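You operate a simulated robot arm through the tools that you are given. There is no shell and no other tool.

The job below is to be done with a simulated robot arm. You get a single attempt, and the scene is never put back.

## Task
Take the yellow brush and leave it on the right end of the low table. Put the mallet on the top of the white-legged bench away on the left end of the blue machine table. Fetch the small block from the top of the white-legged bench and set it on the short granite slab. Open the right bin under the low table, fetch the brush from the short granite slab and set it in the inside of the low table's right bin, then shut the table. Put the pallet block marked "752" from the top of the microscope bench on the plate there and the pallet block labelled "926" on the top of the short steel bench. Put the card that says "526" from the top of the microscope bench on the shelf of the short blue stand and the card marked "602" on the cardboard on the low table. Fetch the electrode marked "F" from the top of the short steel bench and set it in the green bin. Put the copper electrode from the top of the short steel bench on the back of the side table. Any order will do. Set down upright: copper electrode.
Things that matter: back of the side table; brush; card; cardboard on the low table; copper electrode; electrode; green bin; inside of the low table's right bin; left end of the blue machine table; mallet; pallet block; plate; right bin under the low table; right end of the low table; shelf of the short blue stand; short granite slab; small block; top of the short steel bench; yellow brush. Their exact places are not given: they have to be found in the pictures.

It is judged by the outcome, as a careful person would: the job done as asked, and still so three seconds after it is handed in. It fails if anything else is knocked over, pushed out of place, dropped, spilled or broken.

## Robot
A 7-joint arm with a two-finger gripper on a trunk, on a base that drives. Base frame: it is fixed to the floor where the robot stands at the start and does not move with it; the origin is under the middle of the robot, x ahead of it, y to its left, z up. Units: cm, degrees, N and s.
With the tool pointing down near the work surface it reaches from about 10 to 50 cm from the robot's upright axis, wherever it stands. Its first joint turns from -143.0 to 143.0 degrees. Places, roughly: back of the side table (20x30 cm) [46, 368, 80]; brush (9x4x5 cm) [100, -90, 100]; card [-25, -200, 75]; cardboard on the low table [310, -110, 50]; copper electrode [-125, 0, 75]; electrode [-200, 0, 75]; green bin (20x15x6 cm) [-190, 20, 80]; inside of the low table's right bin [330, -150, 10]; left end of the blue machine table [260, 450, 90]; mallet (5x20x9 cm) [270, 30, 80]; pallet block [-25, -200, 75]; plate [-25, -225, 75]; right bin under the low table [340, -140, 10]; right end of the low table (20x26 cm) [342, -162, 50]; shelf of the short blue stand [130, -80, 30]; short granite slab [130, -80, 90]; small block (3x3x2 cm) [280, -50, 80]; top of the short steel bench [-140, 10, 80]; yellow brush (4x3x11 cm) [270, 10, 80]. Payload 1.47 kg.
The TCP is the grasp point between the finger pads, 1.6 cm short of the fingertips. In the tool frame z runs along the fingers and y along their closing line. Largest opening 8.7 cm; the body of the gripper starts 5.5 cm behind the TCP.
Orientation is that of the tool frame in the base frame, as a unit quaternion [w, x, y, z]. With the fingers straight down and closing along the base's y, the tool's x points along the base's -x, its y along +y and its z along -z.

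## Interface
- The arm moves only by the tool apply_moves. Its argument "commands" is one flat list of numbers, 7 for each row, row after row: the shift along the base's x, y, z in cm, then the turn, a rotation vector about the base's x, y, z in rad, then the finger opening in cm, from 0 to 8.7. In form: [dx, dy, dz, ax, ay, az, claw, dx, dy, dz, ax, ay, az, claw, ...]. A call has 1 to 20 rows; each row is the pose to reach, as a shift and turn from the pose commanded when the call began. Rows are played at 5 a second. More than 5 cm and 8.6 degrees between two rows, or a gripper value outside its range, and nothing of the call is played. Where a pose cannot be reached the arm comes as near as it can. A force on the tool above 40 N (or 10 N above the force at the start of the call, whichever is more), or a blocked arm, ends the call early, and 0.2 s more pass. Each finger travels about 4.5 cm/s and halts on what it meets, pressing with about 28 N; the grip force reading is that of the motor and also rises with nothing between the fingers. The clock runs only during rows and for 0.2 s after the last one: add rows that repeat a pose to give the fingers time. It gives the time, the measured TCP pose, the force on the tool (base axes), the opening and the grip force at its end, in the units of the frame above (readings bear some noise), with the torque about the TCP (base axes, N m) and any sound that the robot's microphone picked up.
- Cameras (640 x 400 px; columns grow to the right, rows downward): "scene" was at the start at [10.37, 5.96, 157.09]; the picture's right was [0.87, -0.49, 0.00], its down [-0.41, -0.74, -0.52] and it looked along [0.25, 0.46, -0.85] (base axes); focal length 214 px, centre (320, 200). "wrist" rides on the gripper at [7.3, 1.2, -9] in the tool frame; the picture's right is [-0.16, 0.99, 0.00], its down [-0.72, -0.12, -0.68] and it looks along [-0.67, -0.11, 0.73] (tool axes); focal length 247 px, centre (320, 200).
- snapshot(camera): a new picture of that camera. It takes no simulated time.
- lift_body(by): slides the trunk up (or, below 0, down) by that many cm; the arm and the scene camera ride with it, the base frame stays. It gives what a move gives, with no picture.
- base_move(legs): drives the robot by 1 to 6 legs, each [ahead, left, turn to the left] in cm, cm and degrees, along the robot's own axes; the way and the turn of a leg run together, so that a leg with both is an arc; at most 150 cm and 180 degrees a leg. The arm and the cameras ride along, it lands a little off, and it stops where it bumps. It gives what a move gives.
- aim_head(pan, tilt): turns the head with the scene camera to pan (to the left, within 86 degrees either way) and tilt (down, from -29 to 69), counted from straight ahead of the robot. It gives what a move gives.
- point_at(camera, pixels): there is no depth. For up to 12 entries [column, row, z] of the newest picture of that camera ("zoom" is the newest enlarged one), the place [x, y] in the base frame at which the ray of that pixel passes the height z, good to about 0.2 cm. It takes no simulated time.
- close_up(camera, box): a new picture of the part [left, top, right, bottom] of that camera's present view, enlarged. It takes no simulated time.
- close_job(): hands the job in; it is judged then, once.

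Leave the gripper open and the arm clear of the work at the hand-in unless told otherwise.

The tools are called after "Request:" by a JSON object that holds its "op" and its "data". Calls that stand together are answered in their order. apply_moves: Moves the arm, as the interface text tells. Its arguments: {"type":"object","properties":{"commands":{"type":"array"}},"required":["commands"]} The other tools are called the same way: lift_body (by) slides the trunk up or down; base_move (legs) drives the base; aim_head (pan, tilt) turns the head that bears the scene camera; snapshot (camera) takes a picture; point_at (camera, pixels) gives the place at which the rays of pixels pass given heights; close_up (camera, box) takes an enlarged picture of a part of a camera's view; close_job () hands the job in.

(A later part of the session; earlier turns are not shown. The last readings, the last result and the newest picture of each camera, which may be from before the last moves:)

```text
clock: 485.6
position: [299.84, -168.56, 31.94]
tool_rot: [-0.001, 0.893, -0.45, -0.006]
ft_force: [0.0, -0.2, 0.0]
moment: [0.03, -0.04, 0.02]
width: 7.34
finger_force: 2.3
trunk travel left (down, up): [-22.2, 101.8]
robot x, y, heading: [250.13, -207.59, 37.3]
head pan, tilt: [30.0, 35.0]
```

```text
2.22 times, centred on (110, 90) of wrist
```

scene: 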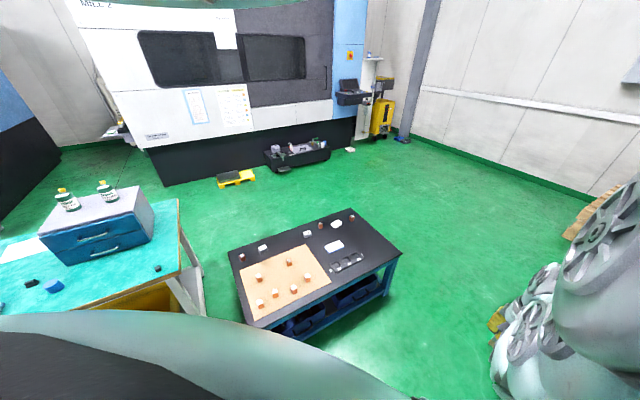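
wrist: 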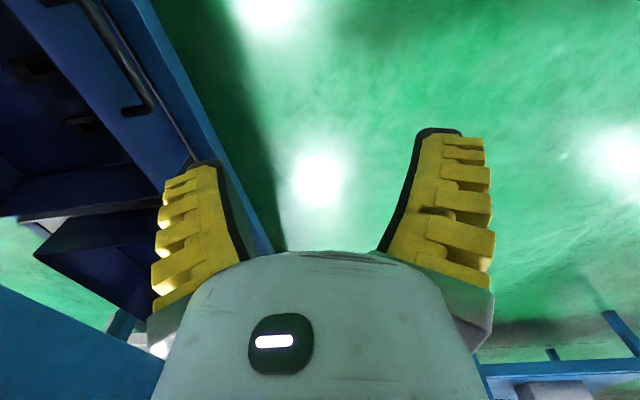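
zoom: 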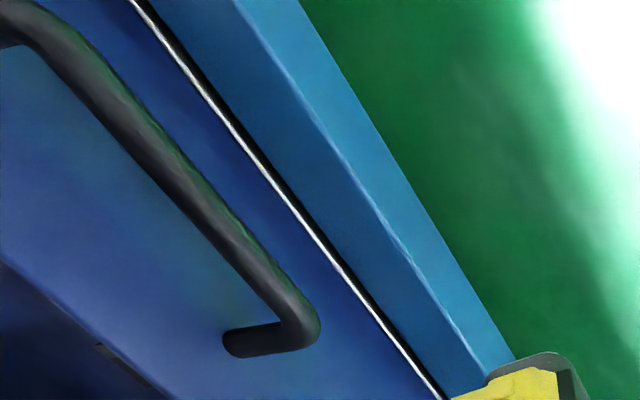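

Request:
{"op": "point_at", "data": {"camera": "zoom", "pixels": [[300, 328, 24], [300, 328, 21], [300, 328, 18], [300, 328, 15], [232, 343, 21], [232, 343, 18], [232, 343, 15], [20, 25, 21], [20, 25, 18], [445, 395, 10], [445, 395, 12], [445, 395, 8]]}}

```text
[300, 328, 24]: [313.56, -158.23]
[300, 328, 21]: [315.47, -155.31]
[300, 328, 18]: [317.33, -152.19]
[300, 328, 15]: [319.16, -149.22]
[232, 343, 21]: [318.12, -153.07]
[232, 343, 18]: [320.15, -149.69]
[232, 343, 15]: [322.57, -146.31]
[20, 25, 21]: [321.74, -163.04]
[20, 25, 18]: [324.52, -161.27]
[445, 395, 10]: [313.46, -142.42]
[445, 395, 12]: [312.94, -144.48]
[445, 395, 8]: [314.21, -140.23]
```

The handle bar lies at a≈161, z≈19.5, from b=−312.8 to −323.6, with the bin face 3.7 cm behind it. I now tilt the tool 35° forward (about the axis along the table front), in place.

Request:
{"op": "apply_moves", "data": {"commands": [0, 0, 1.5, 0.072, -0.096, 0, 4, 0, 0, 3, 0.144, -0.192, 0, 3.4, 0, 0, 4.5, 0.216, -0.288, 0, 3.4, 0, 0, 6, 0.288, -0.384, 0, 3.4, 0, 0, 7, 0.366, -0.488, 0, 3.4, 0, 0, 7, 0.366, -0.488, 0, 3.4]}}

Request:
{"op": "snapshot", "data": {"camera": "wrist"}}

```text
clock: 487.0
position: [299.89, -168.38, 38.87]
tool_rot: [-0.272, 0.852, -0.428, 0.128]
ft_force: [0.4, -0.5, 0.1]
moment: [-0.02, -0.02, 0.0]
width: 3.99
finger_force: 4.7
trunk travel left (down, up): [-22.2, 101.8]
robot x, y, heading: [250.51, -207.73, 37.1]
head pan, tilt: [30.0, 35.0]
```

```text
taken
```

wrist: 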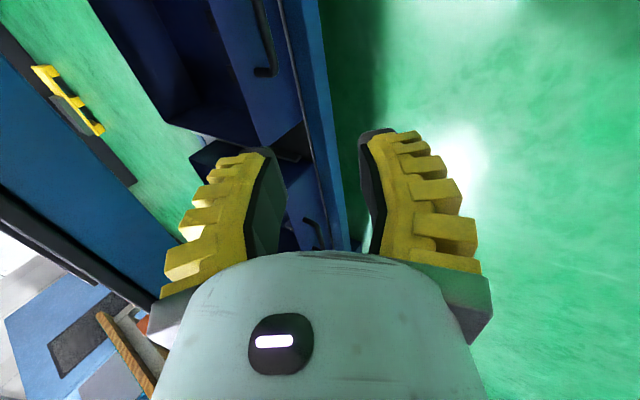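

Tilted 35° as wanted. Now base ahead 10 and right 3.6 cm, then the trunk down 14 cm.

Request:
{"op": "base_move", "data": {"legs": [[10, -3.6, 0]]}}

Request:
{"op": "lift_body", "data": {"by": -12}}

Request:
{"op": "snapshot", "data": {"camera": "wrist"}}

```text
clock: 488.1
position: [310.05, -165.33, 38.79]
tool_rot: [-0.271, 0.853, -0.428, 0.129]
ft_force: [-0.1, -0.4, 0.4]
moment: [0.0, 0.01, -0.01]
width: 3.98
finger_force: 4.6
trunk travel left (down, up): [-22.2, 101.8]
robot x, y, heading: [260.62, -204.54, 37.0]
head pan, tilt: [30.0, 35.0]
```

```text
clock: 489.6
position: [310.13, -165.29, 26.86]
tool_rot: [-0.27, 0.853, -0.428, 0.128]
ft_force: [-0.3, 0.9, -0.8]
moment: [-0.01, 0.01, 0.0]
width: 3.99
finger_force: 4.4
trunk travel left (down, up): [-10.2, 113.8]
robot x, y, heading: [260.62, -203.99, 37.2]
head pan, tilt: [30.0, 35.0]
```

```text
taken
```

wrist: 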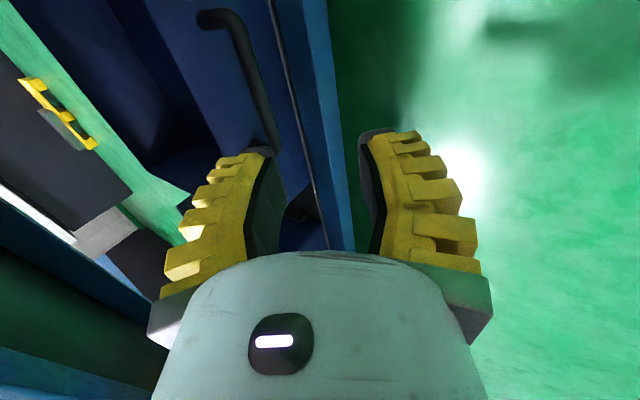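

Request:
{"op": "close_up", "data": {"camera": "wrist", "box": [170, 0, 350, 180]}}

Request:
{"op": "point_at", "data": {"camera": "wrist", "pixels": [[245, 70, 18], [245, 70, 20], [245, 70, 22], [260, 110, 18], [260, 110, 20], [260, 110, 22], [225, 18, 20], [272, 145, 20], [272, 145, 18]]}}

```text
2.22 times, centred on (260, 90) of wrist
```

zoom: 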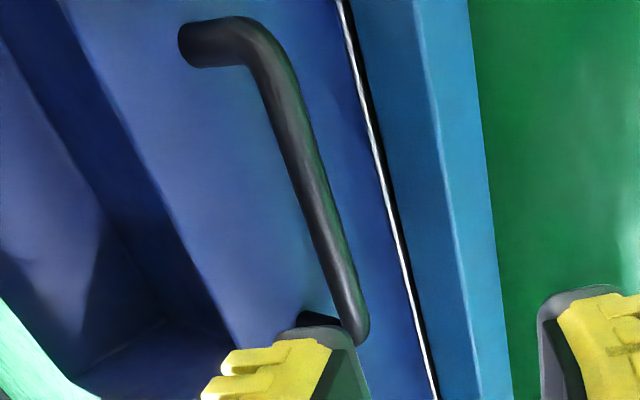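

```text
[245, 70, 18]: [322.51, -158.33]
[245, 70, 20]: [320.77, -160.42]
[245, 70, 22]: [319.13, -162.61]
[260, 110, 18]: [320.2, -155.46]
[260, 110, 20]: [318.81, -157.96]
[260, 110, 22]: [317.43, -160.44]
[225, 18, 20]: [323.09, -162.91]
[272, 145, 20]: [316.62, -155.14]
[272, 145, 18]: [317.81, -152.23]
```

The bar is at about a=160.7, z=19.7. I move the base 8 cm ahead (tool to a≈157, still above and in front of the bar) and narrow the opening.

Request:
{"op": "base_move", "data": {"legs": [[8, 0, 0]]}}

Request:
{"op": "apply_moves", "data": {"commands": [0, 0, 0, 0, 0, 0, 2.4, 0, 0, 0, 0, 0, 0, 2.4, 0, 0, 0, 0, 0, 0, 2.4]}}

Request:
{"op": "snapshot", "data": {"camera": "wrist"}}

```text
clock: 490.7
position: [316.01, -160.92, 26.64]
tool_rot: [-0.269, 0.853, -0.429, 0.127]
ft_force: [-0.9, -0.5, -0.1]
moment: [-0.01, -0.01, 0.03]
width: 4.0
finger_force: 4.5
trunk travel left (down, up): [-10.2, 113.8]
robot x, y, heading: [266.54, -199.9, 36.8]
head pan, tilt: [30.0, 35.0]
```

```text
clock: 491.5
position: [316.61, -160.44, 26.94]
tool_rot: [-0.271, 0.853, -0.428, 0.127]
ft_force: [0.4, 0.3, 0.3]
moment: [-0.02, -0.01, 0.02]
width: 3.05
finger_force: 4.2
trunk travel left (down, up): [-10.2, 113.8]
robot x, y, heading: [266.92, -199.82, 36.8]
head pan, tilt: [30.0, 35.0]
```

```text
taken
```

wrist: 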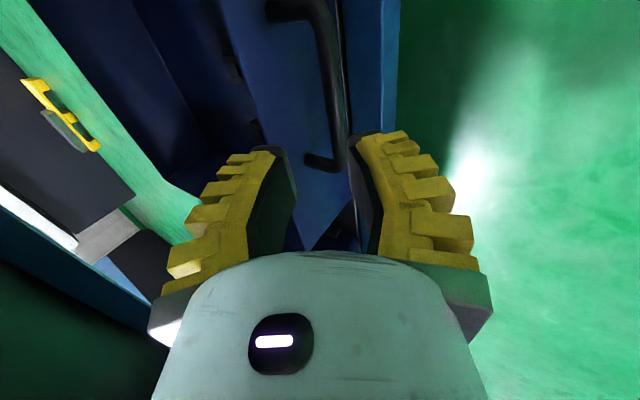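

In the picture the bar runs at cols 328–340, about 0.8 cm to the right of the gap's centre. I correct for that and advance 4 cm along the tool.

Request:
{"op": "apply_moves", "data": {"commands": [-0.53, -0.4, -0.46, 0, 0, 0, 2.4, 0.39, 0.29, -2.1, 0, 0, 0, 2.4, 1.3, 0.98, -3.73, 0, 0, 0, 2.4, 1.3, 0.98, -3.73, 0, 0, 0, 2.4]}}

Request:
{"op": "snapshot", "data": {"camera": "wrist"}}

Request:
{"op": "close_up", "data": {"camera": "wrist", "box": [230, 20, 430, 230]}}

```text
clock: 492.5
position: [317.63, -159.62, 23.03]
tool_rot: [-0.27, 0.853, -0.429, 0.127]
ft_force: [-0.4, -0.2, 0.2]
moment: [-0.03, 0.0, -0.01]
width: 3.01
finger_force: 4.5
trunk travel left (down, up): [-10.2, 113.8]
robot x, y, heading: [266.96, -199.8, 37.2]
head pan, tilt: [30.0, 35.0]
```

```text
taken
```

wrist: 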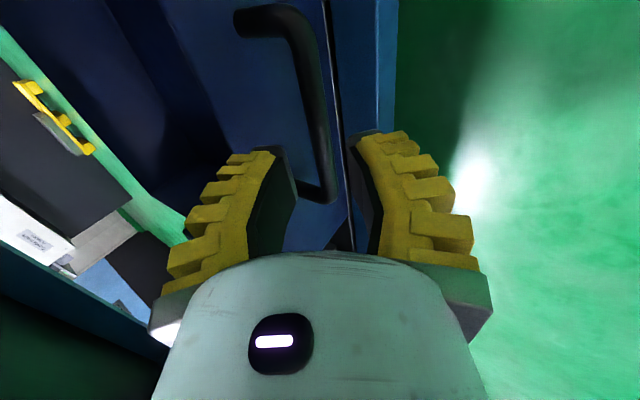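

```text
1.90 times, centred on (330, 125) of wrist
```

zoom: 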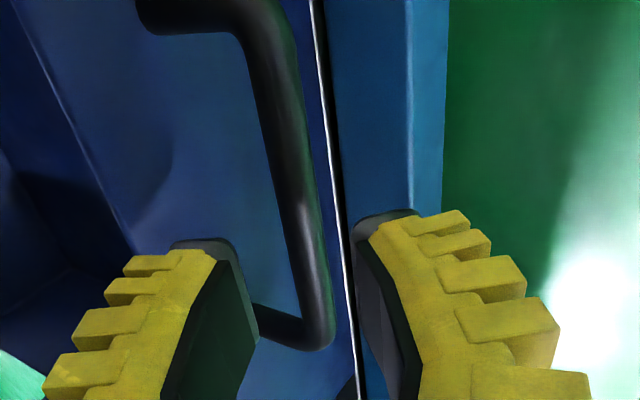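

The bar is now centred in the gap. I advance the last 3 cm and close.

Request:
{"op": "apply_moves", "data": {"commands": [0.7, 0.5, -1.2, 0, 0, 0, 2.4, 1.38, 1.03, -2.45, 0, 0, 0, 2.4, 1.38, 1.03, -2.45, 0, 0, 0, 2.4]}}

Request:
{"op": "apply_moves", "data": {"commands": [0, 0, 0, 0, 0, 0, 0, 0, 0, 0, 0, 0, 0, 0, 0, 0, 0, 0, 0, 0, 0, 0, 0, 0, 0, 0, 0, 0]}}

Request:
{"op": "close_up", "data": {"camera": "wrist", "box": [230, 20, 430, 230]}}

```text
clock: 493.3
position: [319.09, -158.65, 20.73]
tool_rot: [-0.269, 0.853, -0.428, 0.127]
ft_force: [-0.1, 0.1, -0.7]
moment: [-0.01, 0.0, -0.02]
width: 3.02
finger_force: 4.5
trunk travel left (down, up): [-10.2, 113.8]
robot x, y, heading: [267.23, -200.05, 37.0]
head pan, tilt: [30.0, 35.0]
```

```text
clock: 494.3
position: [319.1, -158.5, 20.87]
tool_rot: [-0.271, 0.852, -0.429, 0.127]
ft_force: [0.6, 0.3, -0.1]
moment: [0.01, 0.03, 0.02]
width: 0.03
finger_force: 28.0
trunk travel left (down, up): [-10.2, 113.8]
robot x, y, heading: [267.13, -199.7, 36.9]
head pan, tilt: [30.0, 35.0]
```

```text
1.90 times, centred on (330, 125) of wrist
```

zoom: 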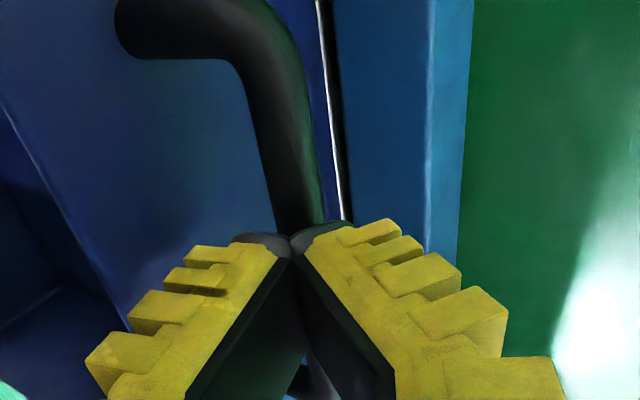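

The fingers closed on nothing: the bar is still just beyond the tips. I reopen to about 3 cm and advance further.

Request:
{"op": "apply_moves", "data": {"commands": [0, 0, 0, 0, 0, 0, 3.2, 0, 0, 0, 0, 0, 0, 3.2, 0, 0, 0, 0, 0, 0, 3.2]}}

Request:
{"op": "close_up", "data": {"camera": "wrist", "box": [230, 20, 430, 230]}}

```text
clock: 495.1
position: [319.14, -158.76, 20.7]
tool_rot: [-0.27, 0.853, -0.428, 0.128]
ft_force: [0.2, 0.3, 0.3]
moment: [0.03, -0.02, 0.0]
width: 3.79
finger_force: 4.7
trunk travel left (down, up): [-10.2, 113.8]
robot x, y, heading: [267.24, -199.86, 37.2]
head pan, tilt: [30.0, 35.0]
```

```text
1.90 times, centred on (330, 125) of wrist
```

zoom: 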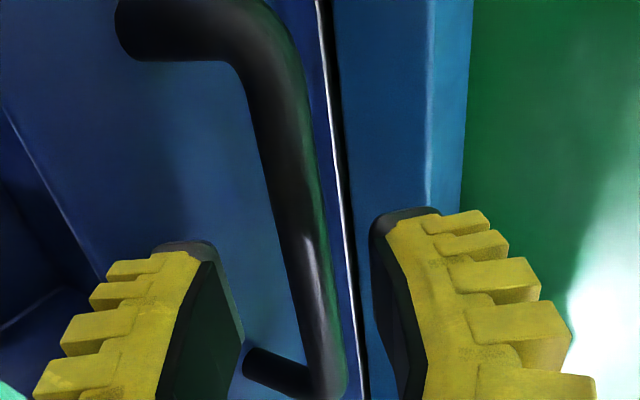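

From the geometry the bar is 3 cm further along the tool direction and laterally centred. I narrow slightly, advance 3 cm and close.

Request:
{"op": "apply_moves", "data": {"commands": [0, 0, 0, 0, 0, 0, 2.5, 0, 0, 0, 0, 0, 0, 2.5, 0.7, 0.5, -1.2, 0, 0, 0, 2.5, 1.38, 1.03, -2.45, 0, 0, 0, 2.5, 1.38, 1.03, -2.45, 0, 0, 0, 2.5]}}

Request:
{"op": "close_up", "data": {"camera": "wrist", "box": [230, 20, 430, 230]}}

```text
clock: 496.3
position: [320.25, -157.67, 18.27]
tool_rot: [-0.268, 0.853, -0.428, 0.128]
ft_force: [-1.9, -2.5, 0.6]
moment: [0.06, -0.07, -0.04]
width: 2.99
finger_force: 3.6
trunk travel left (down, up): [-10.2, 113.8]
robot x, y, heading: [266.81, -199.84, 37.2]
head pan, tilt: [30.0, 35.0]
```

```text
1.90 times, centred on (330, 125) of wrist
```

zoom: 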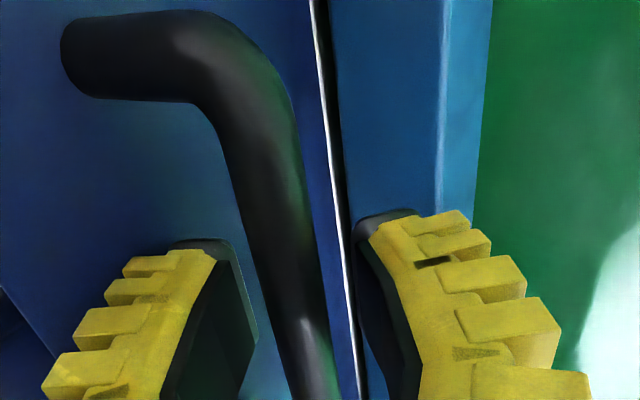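

The bar is between the fingers now. I close.

Request:
{"op": "apply_moves", "data": {"commands": [0, 0, 0, 0, 0, 0, 0, 0, 0, 0, 0, 0, 0, 0, 0, 0, 0, 0, 0, 0, 0, 0, 0, 0, 0, 0, 0, 0]}}

Request:
{"op": "close_up", "data": {"camera": "wrist", "box": [230, 20, 430, 230]}}

```text
clock: 497.3
position: [320.25, -157.57, 18.14]
tool_rot: [-0.27, 0.853, -0.428, 0.126]
ft_force: [0.6, 2.0, -11.1]
moment: [-0.11, -0.1, 0.35]
width: 0.73
finger_force: 29.3
trunk travel left (down, up): [-10.2, 113.8]
robot x, y, heading: [267.08, -199.65, 37.3]
head pan, tilt: [30.0, 35.0]
```

```text
1.90 times, centred on (330, 125) of wrist
```

zoom: 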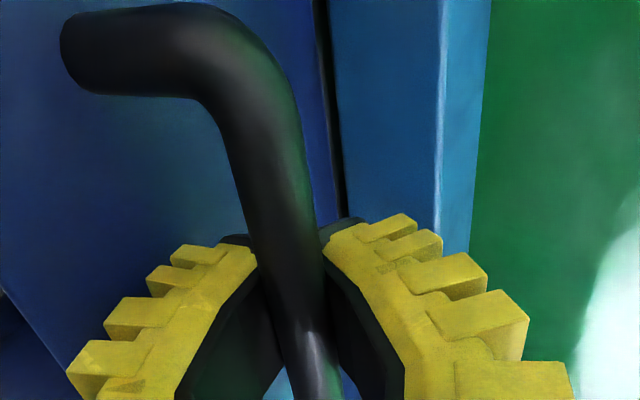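

Gripped the handle bar. I pull by driving back 6 cm first.

Request:
{"op": "base_move", "data": {"legs": [[-6, 0, 0]]}}

Request:
{"op": "snapshot", "data": {"camera": "wrist"}}

```text
clock: 498.3
position: [314.77, -161.78, 17.6]
tool_rot: [-0.264, 0.854, -0.432, 0.126]
ft_force: [1.3, 3.5, -36.9]
moment: [-0.07, -0.21, -0.16]
width: 0.61
finger_force: 29.9
trunk travel left (down, up): [-10.2, 113.8]
robot x, y, heading: [262.29, -203.38, 37.2]
head pan, tilt: [30.0, 35.0]
```

```text
taken
```

wrist: 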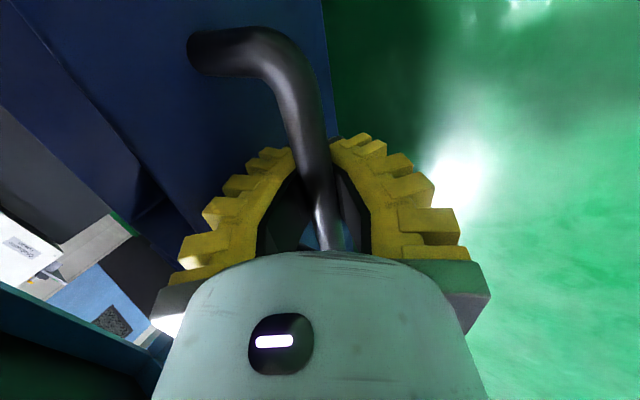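

The bin follows. The handle pulls down on the tool (−37 N), so I ease the tool down 0.7 cm and then continue pulling.

Request:
{"op": "apply_moves", "data": {"commands": [0, 0, -0.4, 0, 0, 0, 0, 0, 0, -0.8, 0, 0, 0, 0]}}

Request:
{"op": "base_move", "data": {"legs": [[-10, 0, 0]]}}

Request:
{"op": "snapshot", "data": {"camera": "wrist"}}

```text
clock: 498.9
position: [315.5, -161.28, 17.19]
tool_rot: [-0.267, 0.853, -0.43, 0.127]
ft_force: [0.9, -0.3, 0.9]
moment: [-0.03, 0.05, 0.01]
width: 0.0
finger_force: 28.4
trunk travel left (down, up): [-10.2, 113.8]
robot x, y, heading: [262.33, -203.47, 37.3]
head pan, tilt: [30.0, 35.0]
```

```text
clock: 500.0
position: [307.23, -167.64, 17.1]
tool_rot: [-0.265, 0.853, -0.431, 0.125]
ft_force: [2.5, 0.6, -8.9]
moment: [0.0, -0.12, -0.08]
width: 0.0
finger_force: 28.4
trunk travel left (down, up): [-10.2, 113.8]
robot x, y, heading: [254.32, -209.47, 36.8]
head pan, tilt: [30.0, 35.0]
```

```text
taken
```

wrist: 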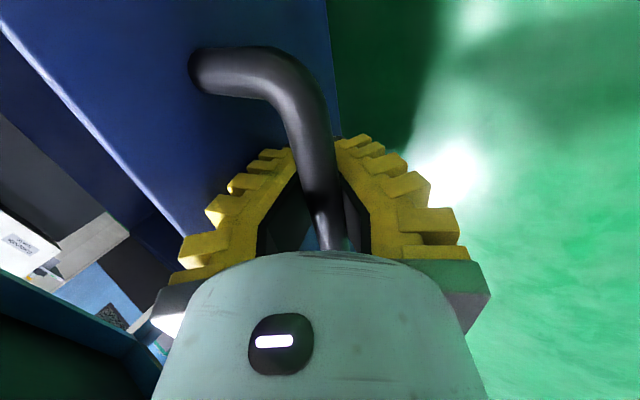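

The bar is now trapped in the hollow between the closed fingers and the bin keeps following. I pull 9 cm more.

Request:
{"op": "base_move", "data": {"legs": [[-9, 0, 0]]}}

Request:
{"op": "snapshot", "data": {"camera": "wrist"}}

```text
clock: 501.1
position: [300.33, -172.94, 17.2]
tool_rot: [-0.265, 0.853, -0.431, 0.126]
ft_force: [-2.0, -1.5, -2.6]
moment: [0.14, -0.16, 0.01]
width: 0.0
finger_force: 29.5
trunk travel left (down, up): [-10.2, 113.8]
robot x, y, heading: [246.91, -214.45, 37.2]
head pan, tilt: [30.0, 35.0]
```

```text
taken
```

wrist: 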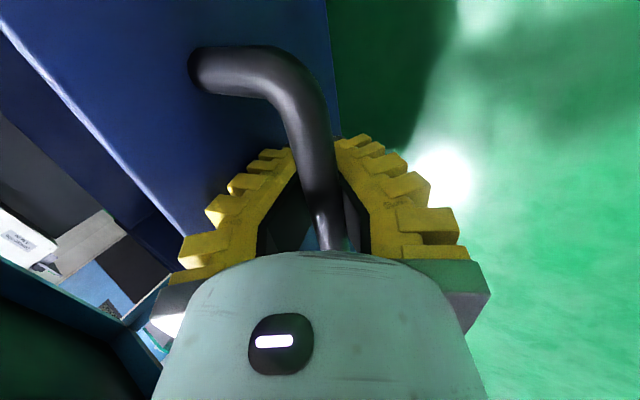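

The bin is out by about 25 cm. I open the fingers moderately and withdraw along the tool axis.

Request:
{"op": "apply_moves", "data": {"commands": [0, 0, 0, 0, 0, 0, 2.8, 0, 0, 0, 0, 0, 0, 2.8, 0, 0, 0, 0, 0, 0, 2.8, -0.92, -0.69, 1.64, 0, 0, 0, 2.8, -2.3, -1.7, 4.1, 0, 0, 0, 2.8, -3.7, -2.75, 6.5, 0, 0, 0, 2.8, -5, -3.8, 9, 0, 0, 0, 2.8]}}

Request:
{"op": "snapshot", "data": {"camera": "wrist"}}

```text
clock: 502.7
position: [295.52, -176.88, 26.03]
tool_rot: [-0.264, 0.854, -0.431, 0.126]
ft_force: [-0.5, 0.6, 0.1]
moment: [-0.01, 0.01, 0.0]
width: 3.39
finger_force: 4.3
trunk travel left (down, up): [-10.2, 113.8]
robot x, y, heading: [246.69, -214.81, 36.9]
head pan, tilt: [30.0, 35.0]
```

```text
taken
```

wrist: 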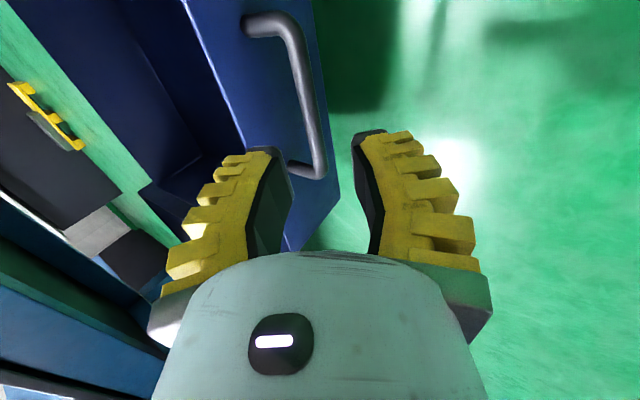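

Withdrawn cleanly. I back off 25 cm, raise the trunk 60 cm, then undo the tilt and the yaw.

Request:
{"op": "base_move", "data": {"legs": [[-25, 0, 0]]}}

Request:
{"op": "lift_body", "data": {"by": 60}}

Request:
{"op": "apply_moves", "data": {"commands": [0, 0, 0, -0.072, 0.096, 0, 8.7, 0, 0, 0, -0.144, 0.192, 0, 8.7, 0, 0, 0, -0.216, 0.288, 0, 8.7, 0, 0, 0, -0.288, 0.384, 0, 8.7, 0, 0, 0, -0.36, 0.48, 0, 8.7, 0, 0, 0, -0.36, 0.48, 0, 8.7]}}

```text
clock: 504.6
position: [275.81, -191.84, 26.18]
tool_rot: [-0.265, 0.852, -0.433, 0.127]
ft_force: [-0.3, 0.6, 1.0]
moment: [-0.03, 0.02, 0.0]
width: 3.41
finger_force: 4.9
trunk travel left (down, up): [-10.2, 113.8]
robot x, y, heading: [226.87, -229.41, 36.9]
head pan, tilt: [30.0, 35.0]
```

```text
refused: 60 is not a number from -40 to 40
```

```text
clock: 506.0
position: [275.7, -192.17, 25.98]
tool_rot: [0.002, 0.891, -0.453, -0.004]
ft_force: [0.8, -0.4, 0.1]
moment: [0.0, -0.05, 0.02]
width: 8.73
finger_force: 0.0
trunk travel left (down, up): [-10.2, 113.8]
robot x, y, heading: [226.83, -229.49, 36.6]
head pan, tilt: [30.0, 35.0]
```

Request:
{"op": "lift_body", "data": {"by": 40}}

Request:
{"op": "lift_body", "data": {"by": 38}}

Request:
{"op": "apply_moves", "data": {"commands": [0, 0, 0, 0, 0, -0.14, 8.7, 0, 0, 0, 0, 0, -0.28, 8.7, 0, 0, 0, 0, 0, -0.42, 8.7, 0, 0, 0, 0, 0, -0.56, 8.7, 0, 0, 0, 0, 0, -0.7, 8.7, 0, 0, 0, 0, 0, -0.84, 8.7, 0, 0, 0, 0, 0, -0.98, 8.7, 0, 0, 0, 0, 0, -1.12, 8.7, 0, 0, 0, 0, 0, -1.26, 8.7, 0, 0, 0, 0, 0, -1.4, 8.7, 0, 0, 0, 0, 0, -1.54, 8.7, 0, 0, 0, 0, 0, -1.57, 8.7]}}

Request:
{"op": "snapshot", "data": {"camera": "wrist"}}

```text
clock: 509.8
position: [275.75, -192.06, 66.06]
tool_rot: [0.001, 0.891, -0.454, -0.004]
ft_force: [0.1, -0.7, 0.4]
moment: [-0.01, 0.01, 0.02]
width: 8.68
finger_force: 0.0
trunk travel left (down, up): [-50.2, 73.8]
robot x, y, heading: [227.37, -229.55, 36.7]
head pan, tilt: [30.0, 35.0]
```

```text
clock: 513.5
position: [275.77, -192.04, 104.01]
tool_rot: [0.001, 0.891, -0.454, -0.003]
ft_force: [-0.3, -0.1, -0.1]
moment: [0.02, -0.03, -0.01]
width: 8.69
finger_force: 0.0
trunk travel left (down, up): [-88.2, 35.8]
robot x, y, heading: [226.81, -229.62, 36.7]
head pan, tilt: [30.0, 35.0]
```

```text
clock: 516.1
position: [275.66, -191.99, 103.96]
tool_rot: [0.002, -0.308, 0.951, 0.004]
ft_force: [0.3, 0.0, -0.2]
moment: [0.02, 0.01, -0.02]
width: 8.72
finger_force: 0.0
trunk travel left (down, up): [-88.2, 35.8]
robot x, y, heading: [226.87, -229.58, 36.8]
head pan, tilt: [30.0, 35.0]
```

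```text
taken
```

wrist: 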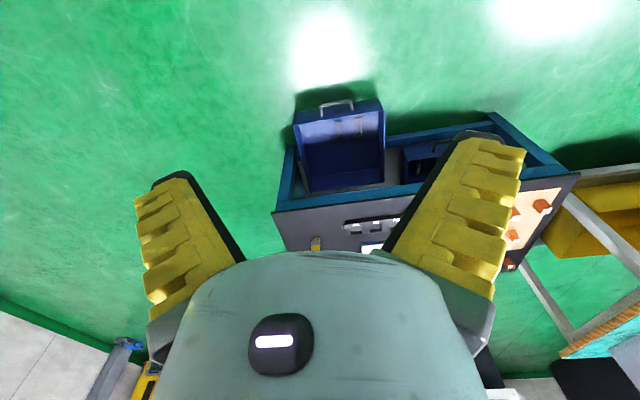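

The bin is open (front view of its inside at (340,150)). Next: the brush on the granite slab. I raise the trunk 30 cm for clearance, then go around to the slab's west side.

Request:
{"op": "lift_body", "data": {"by": 30}}

Request:
{"op": "base_move", "data": {"legs": [[-80, 0, 0], [0, 95, 0], [0, 60, 0]]}}

Request:
{"op": "snapshot", "data": {"camera": "wrist"}}

```text
clock: 519.1
position: [275.7, -191.96, 133.95]
tool_rot: [0.001, -0.309, 0.951, 0.004]
ft_force: [0.6, -0.1, -0.3]
moment: [-0.01, 0.0, 0.0]
width: 8.71
finger_force: 0.1
trunk travel left (down, up): [-118.2, 5.8]
robot x, y, heading: [227.24, -229.74, 36.8]
head pan, tilt: [30.0, 35.0]
```

```text
clock: 530.9
position: [119.98, -115.22, 133.95]
tool_rot: [0.001, -0.307, 0.952, 0.003]
ft_force: [0.4, -0.3, 0.1]
moment: [-0.08, 0.0, 0.04]
width: 8.68
finger_force: 0.0
trunk travel left (down, up): [-118.2, 5.8]
robot x, y, heading: [71.12, -152.8, 36.4]
head pan, tilt: [30.0, 35.0]
```

```text
taken
```

wrist: 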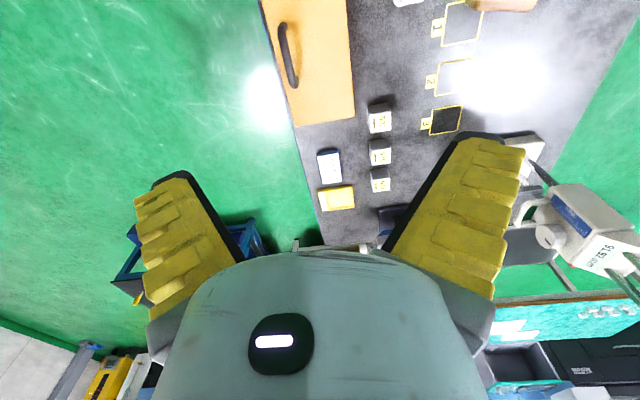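

The slab's items appear: a tool case, blocks, outlined squares, and a wooden brush at the top edge (505,3). I back off 14 cm and go left 25 cm to see it.

Request:
{"op": "base_move", "data": {"legs": [[-14, 0, 0.4], [0, 26, 0]]}}

Request:
{"op": "snapshot", "data": {"camera": "wrist"}}

```text
clock: 533.7
position: [92.88, -102.28, 134.11]
tool_rot: [0.002, -0.312, 0.95, 0.002]
ft_force: [-0.1, -0.3, -0.1]
moment: [0.01, 0.02, -0.01]
width: 8.71
finger_force: 0.0
trunk travel left (down, up): [-118.2, 5.8]
robot x, y, heading: [44.24, -140.26, 37.0]
head pan, tilt: [30.0, 35.0]
```

```text
taken
```

wrist: 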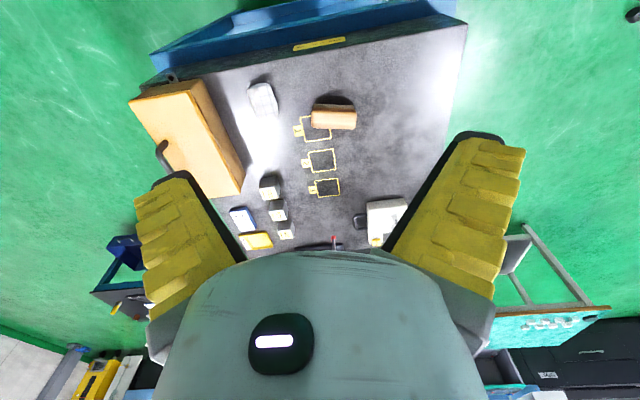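

Request:
{"op": "close_up", "data": {"camera": "wrist", "box": [280, 70, 380, 150]}}

Request:
{"op": "point_at", "data": {"camera": "wrist", "pixels": [[465, 25, 90], [158, 90, 90], [315, 110, 95], [356, 112, 95], [356, 128, 95], [315, 128, 95], [335, 45, 85], [385, 215, 90], [262, 100, 90], [430, 60, 90], [260, 190, 90]]}}

```text
5.00 times, centred on (330, 110) of wrist
```

zoom: 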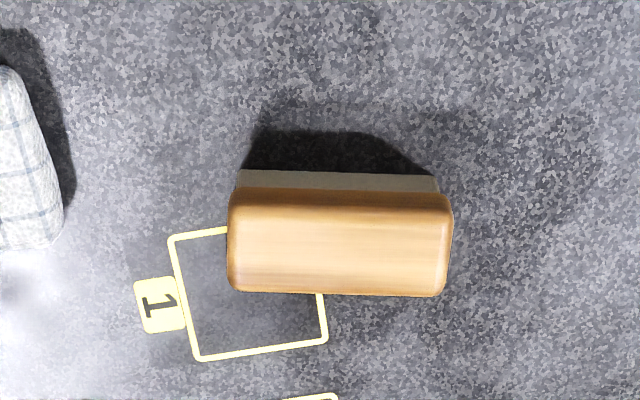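

```text
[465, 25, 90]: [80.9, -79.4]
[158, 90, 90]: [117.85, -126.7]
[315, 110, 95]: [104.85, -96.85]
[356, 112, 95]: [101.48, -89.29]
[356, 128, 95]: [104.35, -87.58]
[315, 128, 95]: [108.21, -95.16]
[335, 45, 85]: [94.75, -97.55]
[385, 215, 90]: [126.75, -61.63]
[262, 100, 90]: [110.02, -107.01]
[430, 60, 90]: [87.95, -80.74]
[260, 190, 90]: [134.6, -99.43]
```

Request:
{"op": "point_at", "data": {"camera": "zoom", "pixels": [[229, 195, 94.5], [452, 200, 94.5], [447, 296, 94.5], [229, 292, 94.5], [240, 170, 90], [436, 177, 90], [340, 245, 94.5]]}}

```text
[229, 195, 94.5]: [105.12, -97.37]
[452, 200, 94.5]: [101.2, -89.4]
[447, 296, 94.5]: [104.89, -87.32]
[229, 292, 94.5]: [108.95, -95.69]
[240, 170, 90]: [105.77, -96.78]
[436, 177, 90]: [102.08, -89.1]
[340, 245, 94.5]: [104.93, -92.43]
```

The brush (9×4 cm) is centred at (105,-92.4) with its long axis at azimuth 116°. I drive 17 cm ahead, then yaw the tool +79° to grip across its width.

Request:
{"op": "base_move", "data": {"legs": [[16, 0, 0]]}}

Request:
{"op": "apply_moves", "data": {"commands": [0, 0, 0, 0, 0, 0.14, 8.7, 0, 0, 0, 0, 0, 0.28, 8.7, 0, 0, 0, 0, 0, 0.42, 8.7, 0, 0, 0, 0, 0, 0.56, 8.7, 0, 0, 0, 0, 0, 0.7, 8.7, 0, 0, 0, 0, 0, 0.84, 8.7, 0, 0, 0, 0, 0, 0.98, 8.7, 0, 0, 0, 0, 0, 1.12, 8.7, 0, 0, 0, 0, 0, 1.26, 8.7, 0, 0, 0, 0, 0, 1.38, 8.7, 0, 0, 0, 0, 0, 1.38, 8.7]}}

Request:
{"op": "snapshot", "data": {"camera": "wrist"}}

```text
clock: 535.1
position: [105.71, -92.66, 134.01]
tool_rot: [0.002, -0.312, 0.95, 0.002]
ft_force: [-0.4, 0.1, -0.1]
moment: [0.05, 0.01, 0.01]
width: 8.7
finger_force: 0.1
trunk travel left (down, up): [-118.2, 5.8]
robot x, y, heading: [57.42, -130.36, 36.9]
head pan, tilt: [30.0, 35.0]
```

```text
clock: 537.5
position: [105.54, -92.76, 133.92]
tool_rot: [0.001, 0.846, -0.532, -0.004]
ft_force: [0.3, 0.2, 0.7]
moment: [0.03, 0.0, 0.02]
width: 8.69
finger_force: 0.0
trunk travel left (down, up): [-118.2, 5.8]
robot x, y, heading: [57.09, -131.4, 36.9]
head pan, tilt: [30.0, 35.0]
```

```text
taken
```

wrist: 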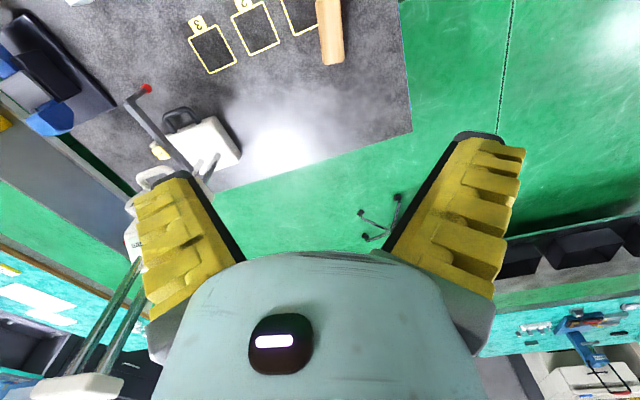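

Request:
{"op": "point_at", "data": {"camera": "wrist", "pixels": [[331, 30, 94.5], [341, 2, 94.5], [335, 64, 94.5], [205, 145, 92], [235, 165, 92], [165, 110, 92], [150, 220, 115], [145, 90, 100]]}}

Request:
{"op": "close_up", "data": {"camera": "wrist", "box": [100, 60, 260, 260]}}

```text
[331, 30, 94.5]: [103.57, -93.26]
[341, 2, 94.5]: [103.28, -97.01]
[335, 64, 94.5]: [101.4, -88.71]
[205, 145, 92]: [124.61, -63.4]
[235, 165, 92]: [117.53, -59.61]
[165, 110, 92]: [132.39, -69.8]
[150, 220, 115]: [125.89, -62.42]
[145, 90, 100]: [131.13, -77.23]
```

```text
2.00 times, centred on (180, 160) of wrist
```

zoom: 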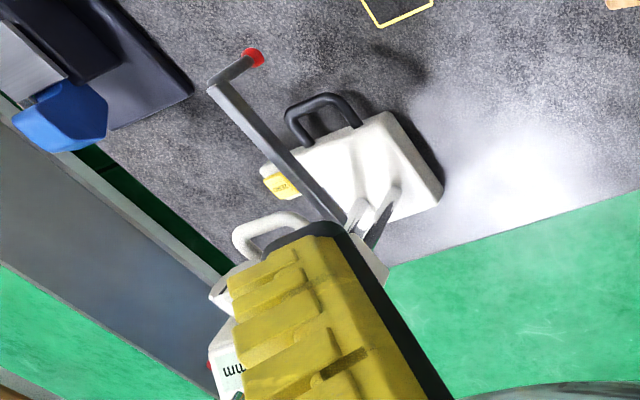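

The height gauge is 25–30 cm away from the brush. I lower the trunk 22 cm and re-measure.

Request:
{"op": "lift_body", "data": {"by": -22}}

Request:
{"op": "snapshot", "data": {"camera": "wrist"}}

```text
clock: 539.8
position: [105.59, -92.77, 111.98]
tool_rot: [0.0, 0.846, -0.533, -0.002]
ft_force: [-0.3, -0.6, 0.1]
moment: [-0.01, 0.03, 0.0]
width: 8.71
finger_force: 0.0
trunk travel left (down, up): [-96.2, 27.8]
robot x, y, heading: [57.06, -130.58, 37.0]
head pan, tilt: [30.0, 35.0]
```

```text
taken
```

wrist: 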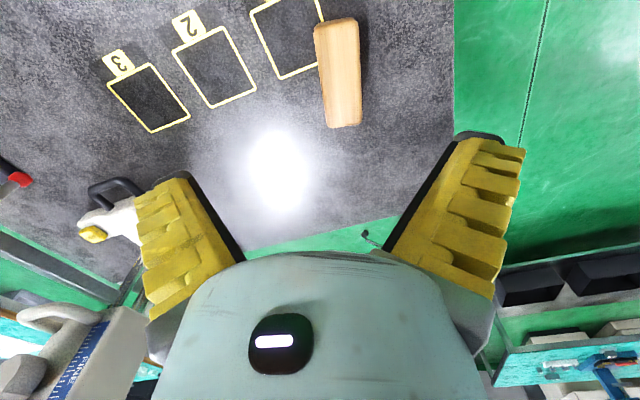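

Request:
{"op": "point_at", "data": {"camera": "wrist", "pixels": [[315, 25, 95], [357, 20, 95], [361, 122, 95], [326, 127, 95], [315, 25, 97], [357, 20, 97], [361, 122, 97], [326, 127, 97]]}}

```text
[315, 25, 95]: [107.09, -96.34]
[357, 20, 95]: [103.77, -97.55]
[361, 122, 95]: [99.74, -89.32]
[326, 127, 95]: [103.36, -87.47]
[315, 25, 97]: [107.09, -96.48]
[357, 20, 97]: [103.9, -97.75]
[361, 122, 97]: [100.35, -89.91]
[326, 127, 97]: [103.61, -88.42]
```

Brush top is at z≈96, centre (103.6,-92.9). I shift 2 cm and lower the trunk 11 cm.

Request:
{"op": "apply_moves", "data": {"commands": [-1, 0, 0, 0, 0, 0, 8.7, -2, -0.1, 0, 0, 0, -0.01, 8.7, -2, -0.1, 0, 0, 0, -0.01, 8.7]}}

Request:
{"op": "lift_body", "data": {"by": -11}}

Request:
{"op": "snapshot", "data": {"camera": "wrist"}}

```text
clock: 540.6
position: [103.54, -92.78, 112.14]
tool_rot: [0.0, 0.843, -0.537, -0.003]
ft_force: [0.2, -1.0, 0.2]
moment: [-0.01, 0.04, 0.0]
width: 8.7
finger_force: 0.1
trunk travel left (down, up): [-96.2, 27.8]
robot x, y, heading: [56.87, -130.56, 36.7]
head pan, tilt: [30.0, 35.0]
```

```text
clock: 542.0
position: [103.62, -92.65, 100.98]
tool_rot: [0.001, 0.843, -0.538, -0.003]
ft_force: [0.7, 0.3, 0.6]
moment: [0.02, 0.01, -0.01]
width: 8.7
finger_force: 0.0
trunk travel left (down, up): [-85.2, 38.8]
robot x, y, heading: [56.95, -130.81, 36.9]
head pan, tilt: [30.0, 35.0]
```

```text
taken
```

wrist: 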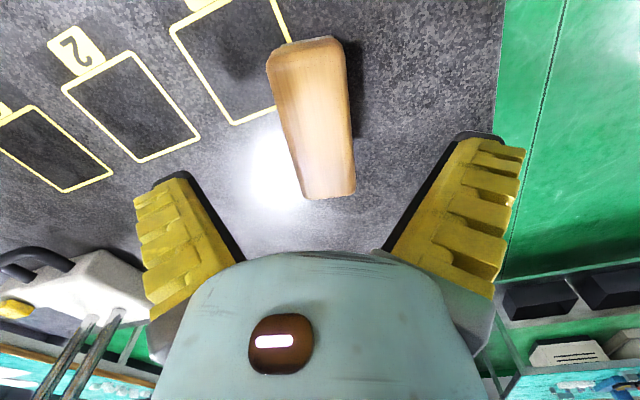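

Request:
{"op": "apply_moves", "data": {"commands": [0.4, -0.8, -2, 0, 0, 0, 8.7, 0.4, -0.8, -4, 0, 0, 0, 8.7, 0.4, -0.8, -6.8, 0, 0, 0, 8.7, 0.4, -0.8, -6.8, 0, 0, 0, 8.7]}}

Request:
{"op": "snapshot", "data": {"camera": "wrist"}}

```text
clock: 543.0
position: [104.3, -93.63, 94.36]
tool_rot: [0.0, 0.843, -0.538, -0.001]
ft_force: [-5.2, -7.0, 19.4]
moment: [0.44, -1.07, -0.47]
width: 8.98
finger_force: 0.0
trunk travel left (down, up): [-85.2, 38.8]
robot x, y, heading: [57.14, -130.75, 37.0]
head pan, tilt: [30.0, 35.0]
```

```text
taken
```

wrist: 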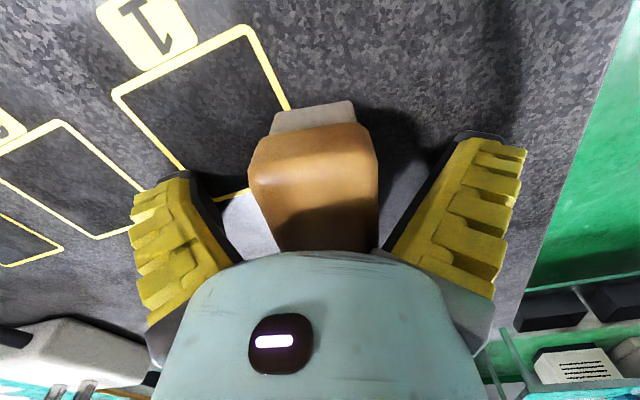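

A finger touched the slab (19 N). I rise 1.2 cm and then close on the wooden part.

Request:
{"op": "apply_moves", "data": {"commands": [0, 0, 1.2, 0, 0, 0, 8.7, 0, 0, 1.2, 0, 0, 0, 8.7]}}

Request:
{"op": "apply_moves", "data": {"commands": [0, 0, 0, 0, 0, 0, 0, 0, 0, 0, 0, 0, 0, 0, 0, 0, 0, 0, 0, 0, 0, 0, 0, 0, 0, 0, 0, 0, 0, 0, 0, 0, 0, 0, 0]}}

Request:
{"op": "snapshot", "data": {"camera": "wrist"}}

```text
clock: 543.6
position: [104.0, -93.45, 95.42]
tool_rot: [0.0, 0.843, -0.538, -0.004]
ft_force: [-0.3, -0.9, 0.1]
moment: [-0.05, 0.01, -0.04]
width: 8.74
finger_force: 0.0
trunk travel left (down, up): [-85.2, 38.8]
robot x, y, heading: [57.29, -130.8, 37.1]
head pan, tilt: [30.0, 35.0]
```

```text
clock: 544.8
position: [104.17, -93.33, 95.49]
tool_rot: [0.0, 0.843, -0.538, -0.002]
ft_force: [2.1, 0.7, 3.6]
moment: [0.0, -0.13, 0.0]
width: 3.18
finger_force: 28.2
trunk travel left (down, up): [-85.2, 38.8]
robot x, y, heading: [57.01, -130.78, 37.1]
head pan, tilt: [30.0, 35.0]
```

```text
taken
```

wrist: 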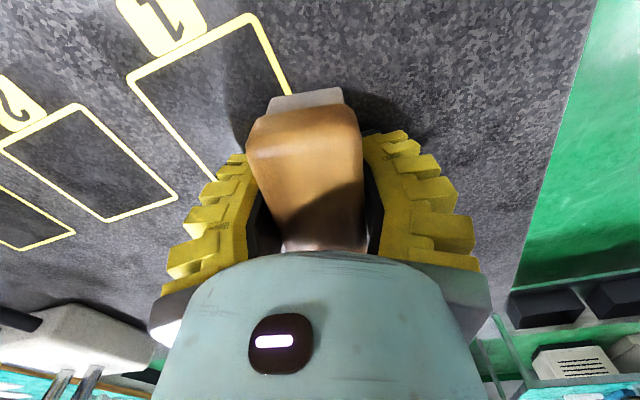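

Gripped (3.2 cm). I lift with the trunk 20 cm and check.

Request:
{"op": "lift_body", "data": {"by": 22}}

Request:
{"op": "snapshot", "data": {"camera": "wrist"}}

```text
clock: 547.2
position: [104.04, -93.44, 117.46]
tool_rot: [0.001, 0.843, -0.538, -0.004]
ft_force: [0.0, -0.4, -0.7]
moment: [-0.01, -0.02, 0.0]
width: 3.19
finger_force: 28.1
trunk travel left (down, up): [-107.2, 16.8]
robot x, y, heading: [57.1, -130.75, 36.9]
head pan, tilt: [30.0, 35.0]
```

```text
taken
```

wrist: 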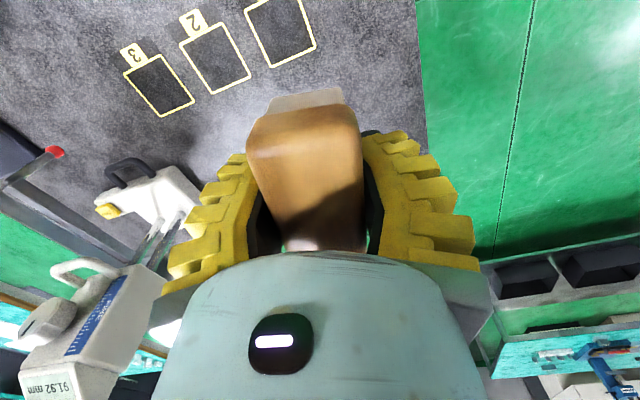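

Held. I go back to the low table: back 18, right 183, ahead 93 cm.

Request:
{"op": "base_move", "data": {"legs": [[-18, 0, 0], [0, -95, 0], [0, -86, 0], [93, 0, 0]]}}

Request:
{"op": "snapshot", "data": {"camera": "wrist"}}

Request:
{"op": "snapshot", "data": {"camera": "scene"}}

```text
clock: 562.1
position: [274.52, -188.78, 117.53]
tool_rot: [0.001, 0.854, -0.52, -0.003]
ft_force: [-0.5, 0.3, -1.1]
moment: [-0.05, 0.0, 0.0]
width: 3.13
finger_force: 27.6
trunk travel left (down, up): [-107.2, 16.8]
robot x, y, heading: [229.15, -228.13, 39.6]
head pan, tilt: [30.0, 35.0]
```

```text
taken
```

wrist: 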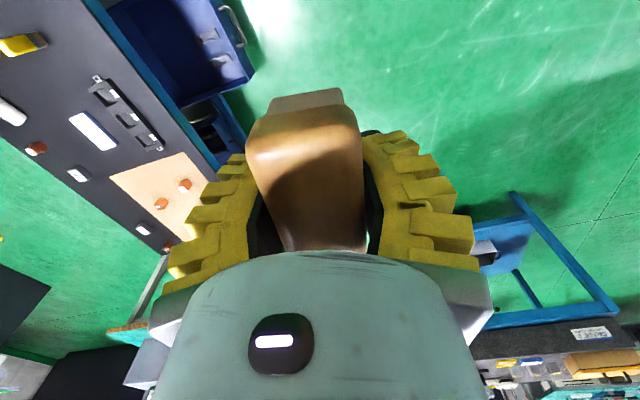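

```text
taken
```

scene: 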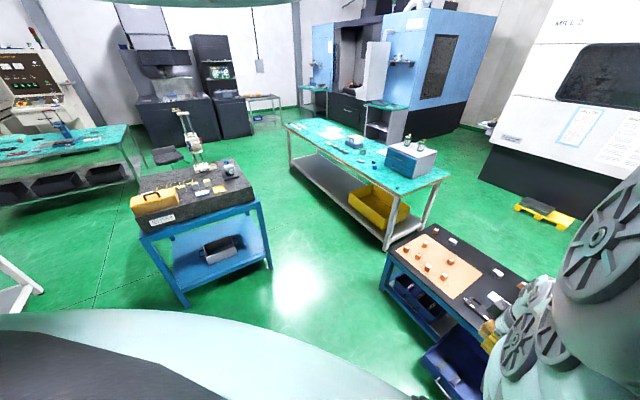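

The open bin is visible at (190,60) in the wrist view. I measure its rim and inside.

Request:
{"op": "point_at", "data": {"camera": "wrist", "pixels": [[253, 72, 25], [210, 3, 25], [180, 105, 25], [237, 42, 20], [195, 60, 12], [218, 25, 12], [235, 65, 12], [178, 95, 12], [245, 45, 20]]}}

Request:
{"op": "close_up", "data": {"camera": "wrist", "box": [90, 0, 290, 160]}}

```text
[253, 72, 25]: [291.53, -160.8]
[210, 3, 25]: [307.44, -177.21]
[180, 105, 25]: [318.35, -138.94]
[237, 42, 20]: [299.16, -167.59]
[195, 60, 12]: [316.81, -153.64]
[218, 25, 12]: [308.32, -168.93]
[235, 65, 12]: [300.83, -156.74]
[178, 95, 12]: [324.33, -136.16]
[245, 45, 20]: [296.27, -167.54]
```

```text
2.50 times, centred on (190, 80) of wrist
```

zoom: 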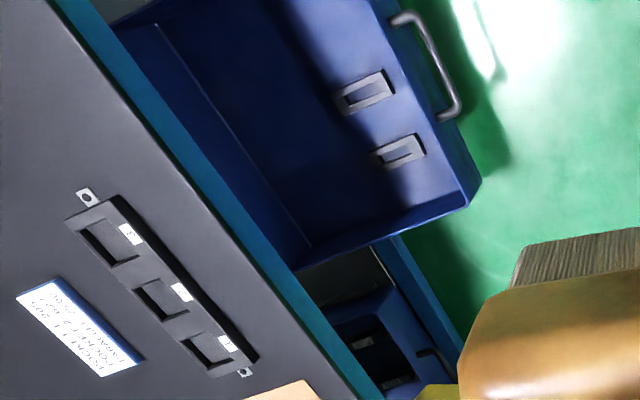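

The bin's front wall is at a≈138 and its inside is free up to the table edge at a≈161. I straighten the heading (−2.7°) and go 41 cm ahead so the brush is over the bin's open part.

Request:
{"op": "base_move", "data": {"legs": [[0, 0, -2.7], [40, 0, 0]]}}

Request:
{"op": "snapshot", "data": {"camera": "wrist"}}

```text
clock: 565.0
position: [308.61, -166.59, 117.49]
tool_rot: [0.001, 0.842, -0.54, -0.004]
ft_force: [-0.4, -0.1, -0.5]
moment: [-0.01, -0.01, -0.03]
width: 3.12
finger_force: 28.3
trunk travel left (down, up): [-107.2, 16.8]
robot x, y, heading: [261.72, -203.91, 36.7]
head pan, tilt: [30.0, 35.0]
```

```text
taken
```

wrist: 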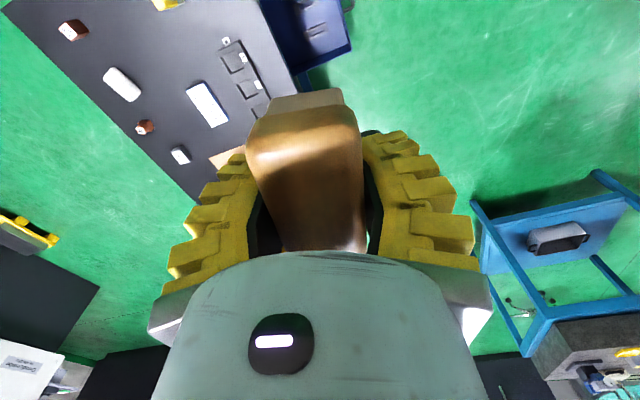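

I'm over the bin's open part. I lower the trunk in stages.

Request:
{"op": "lift_body", "data": {"by": -40}}

Request:
{"op": "lift_body", "data": {"by": -30}}

Request:
{"op": "snapshot", "data": {"camera": "wrist"}}

```text
clock: 568.8
position: [308.69, -166.69, 77.57]
tool_rot: [0.001, 0.842, -0.539, -0.003]
ft_force: [0.0, 0.3, -1.6]
moment: [0.02, -0.04, 0.0]
width: 3.09
finger_force: 27.9
trunk travel left (down, up): [-67.2, 56.8]
robot x, y, heading: [261.71, -203.72, 36.9]
head pan, tilt: [30.0, 35.0]
```

```text
clock: 571.8
position: [308.62, -166.73, 47.52]
tool_rot: [0.001, 0.842, -0.54, -0.003]
ft_force: [0.4, -0.4, -1.1]
moment: [0.0, 0.01, 0.03]
width: 3.1
finger_force: 28.4
trunk travel left (down, up): [-37.2, 86.8]
robot x, y, heading: [261.76, -203.23, 36.7]
head pan, tilt: [30.0, 35.0]
```

```text
taken
```

wrist: 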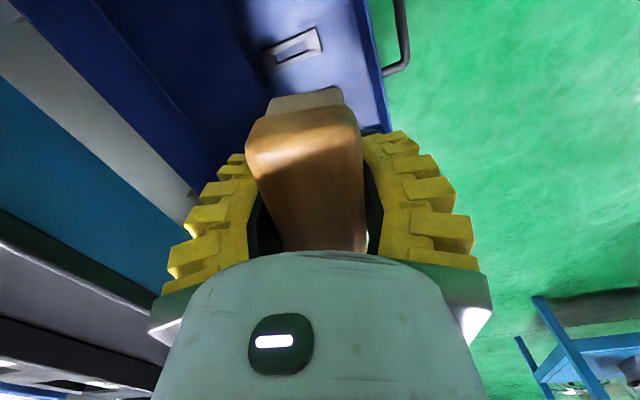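

Request:
{"op": "point_at", "data": {"camera": "wrist", "pixels": [[385, 120, 25], [368, 10, 25], [405, 40, 20], [295, 50, 12], [300, 90, 12], [180, 120, 12], [95, 60, 12]]}}

```text
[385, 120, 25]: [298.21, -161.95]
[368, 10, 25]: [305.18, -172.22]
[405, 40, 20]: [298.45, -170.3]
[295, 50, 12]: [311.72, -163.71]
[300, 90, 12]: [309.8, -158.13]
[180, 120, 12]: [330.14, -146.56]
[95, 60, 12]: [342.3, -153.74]
```

Request:
{"op": "lift_body", "data": {"by": -20}}

Request:
{"op": "snapshot", "data": {"camera": "wrist"}}

```text
clock: 574.0
position: [308.61, -166.74, 27.5]
tool_rot: [0.001, 0.842, -0.539, -0.004]
ft_force: [-1.5, 0.1, -1.7]
moment: [-0.01, 0.0, 0.02]
width: 3.1
finger_force: 28.2
trunk travel left (down, up): [-17.2, 106.8]
robot x, y, heading: [261.8, -203.64, 36.8]
head pan, tilt: [30.0, 35.0]
```

```text
taken
```

wrist: 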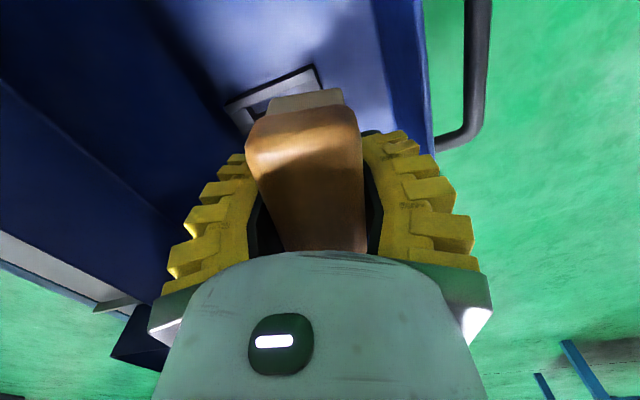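

I shift 1.5 cm towards the table for clearance from the front wall and keep lowering.

Request:
{"op": "apply_moves", "data": {"commands": [1.3, 1, 0, 0, 0, 0, 0, 1.3, 1, 0, 0, 0, 0, 0]}}

Request:
{"op": "lift_body", "data": {"by": -9}}

Request:
{"op": "snapshot", "data": {"camera": "wrist"}}

```text
clock: 574.6
position: [309.79, -165.64, 27.42]
tool_rot: [0.001, 0.842, -0.539, -0.003]
ft_force: [-0.6, -1.0, -1.3]
moment: [0.01, -0.06, 0.02]
width: 3.1
finger_force: 27.6
trunk travel left (down, up): [-17.2, 106.8]
robot x, y, heading: [261.39, -203.76, 36.7]
head pan, tilt: [30.0, 35.0]
```

```text
clock: 575.9
position: [309.9, -165.56, 18.46]
tool_rot: [-0.001, 0.842, -0.539, -0.003]
ft_force: [0.8, -0.8, -1.2]
moment: [0.0, -0.01, 0.0]
width: 3.09
finger_force: 28.2
trunk travel left (down, up): [-8.2, 115.8]
robot x, y, heading: [261.97, -203.81, 37.0]
head pan, tilt: [30.0, 35.0]
```

```text
taken
```

wrist: 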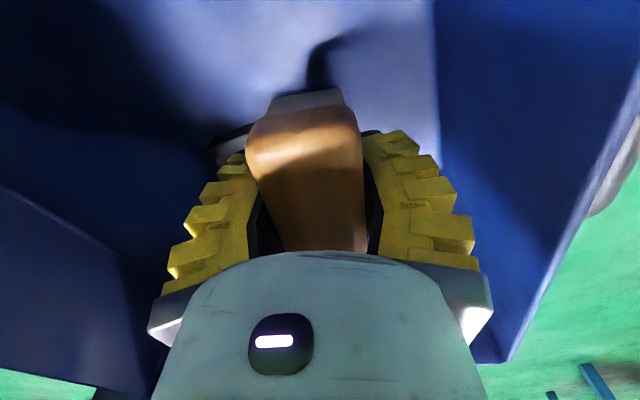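

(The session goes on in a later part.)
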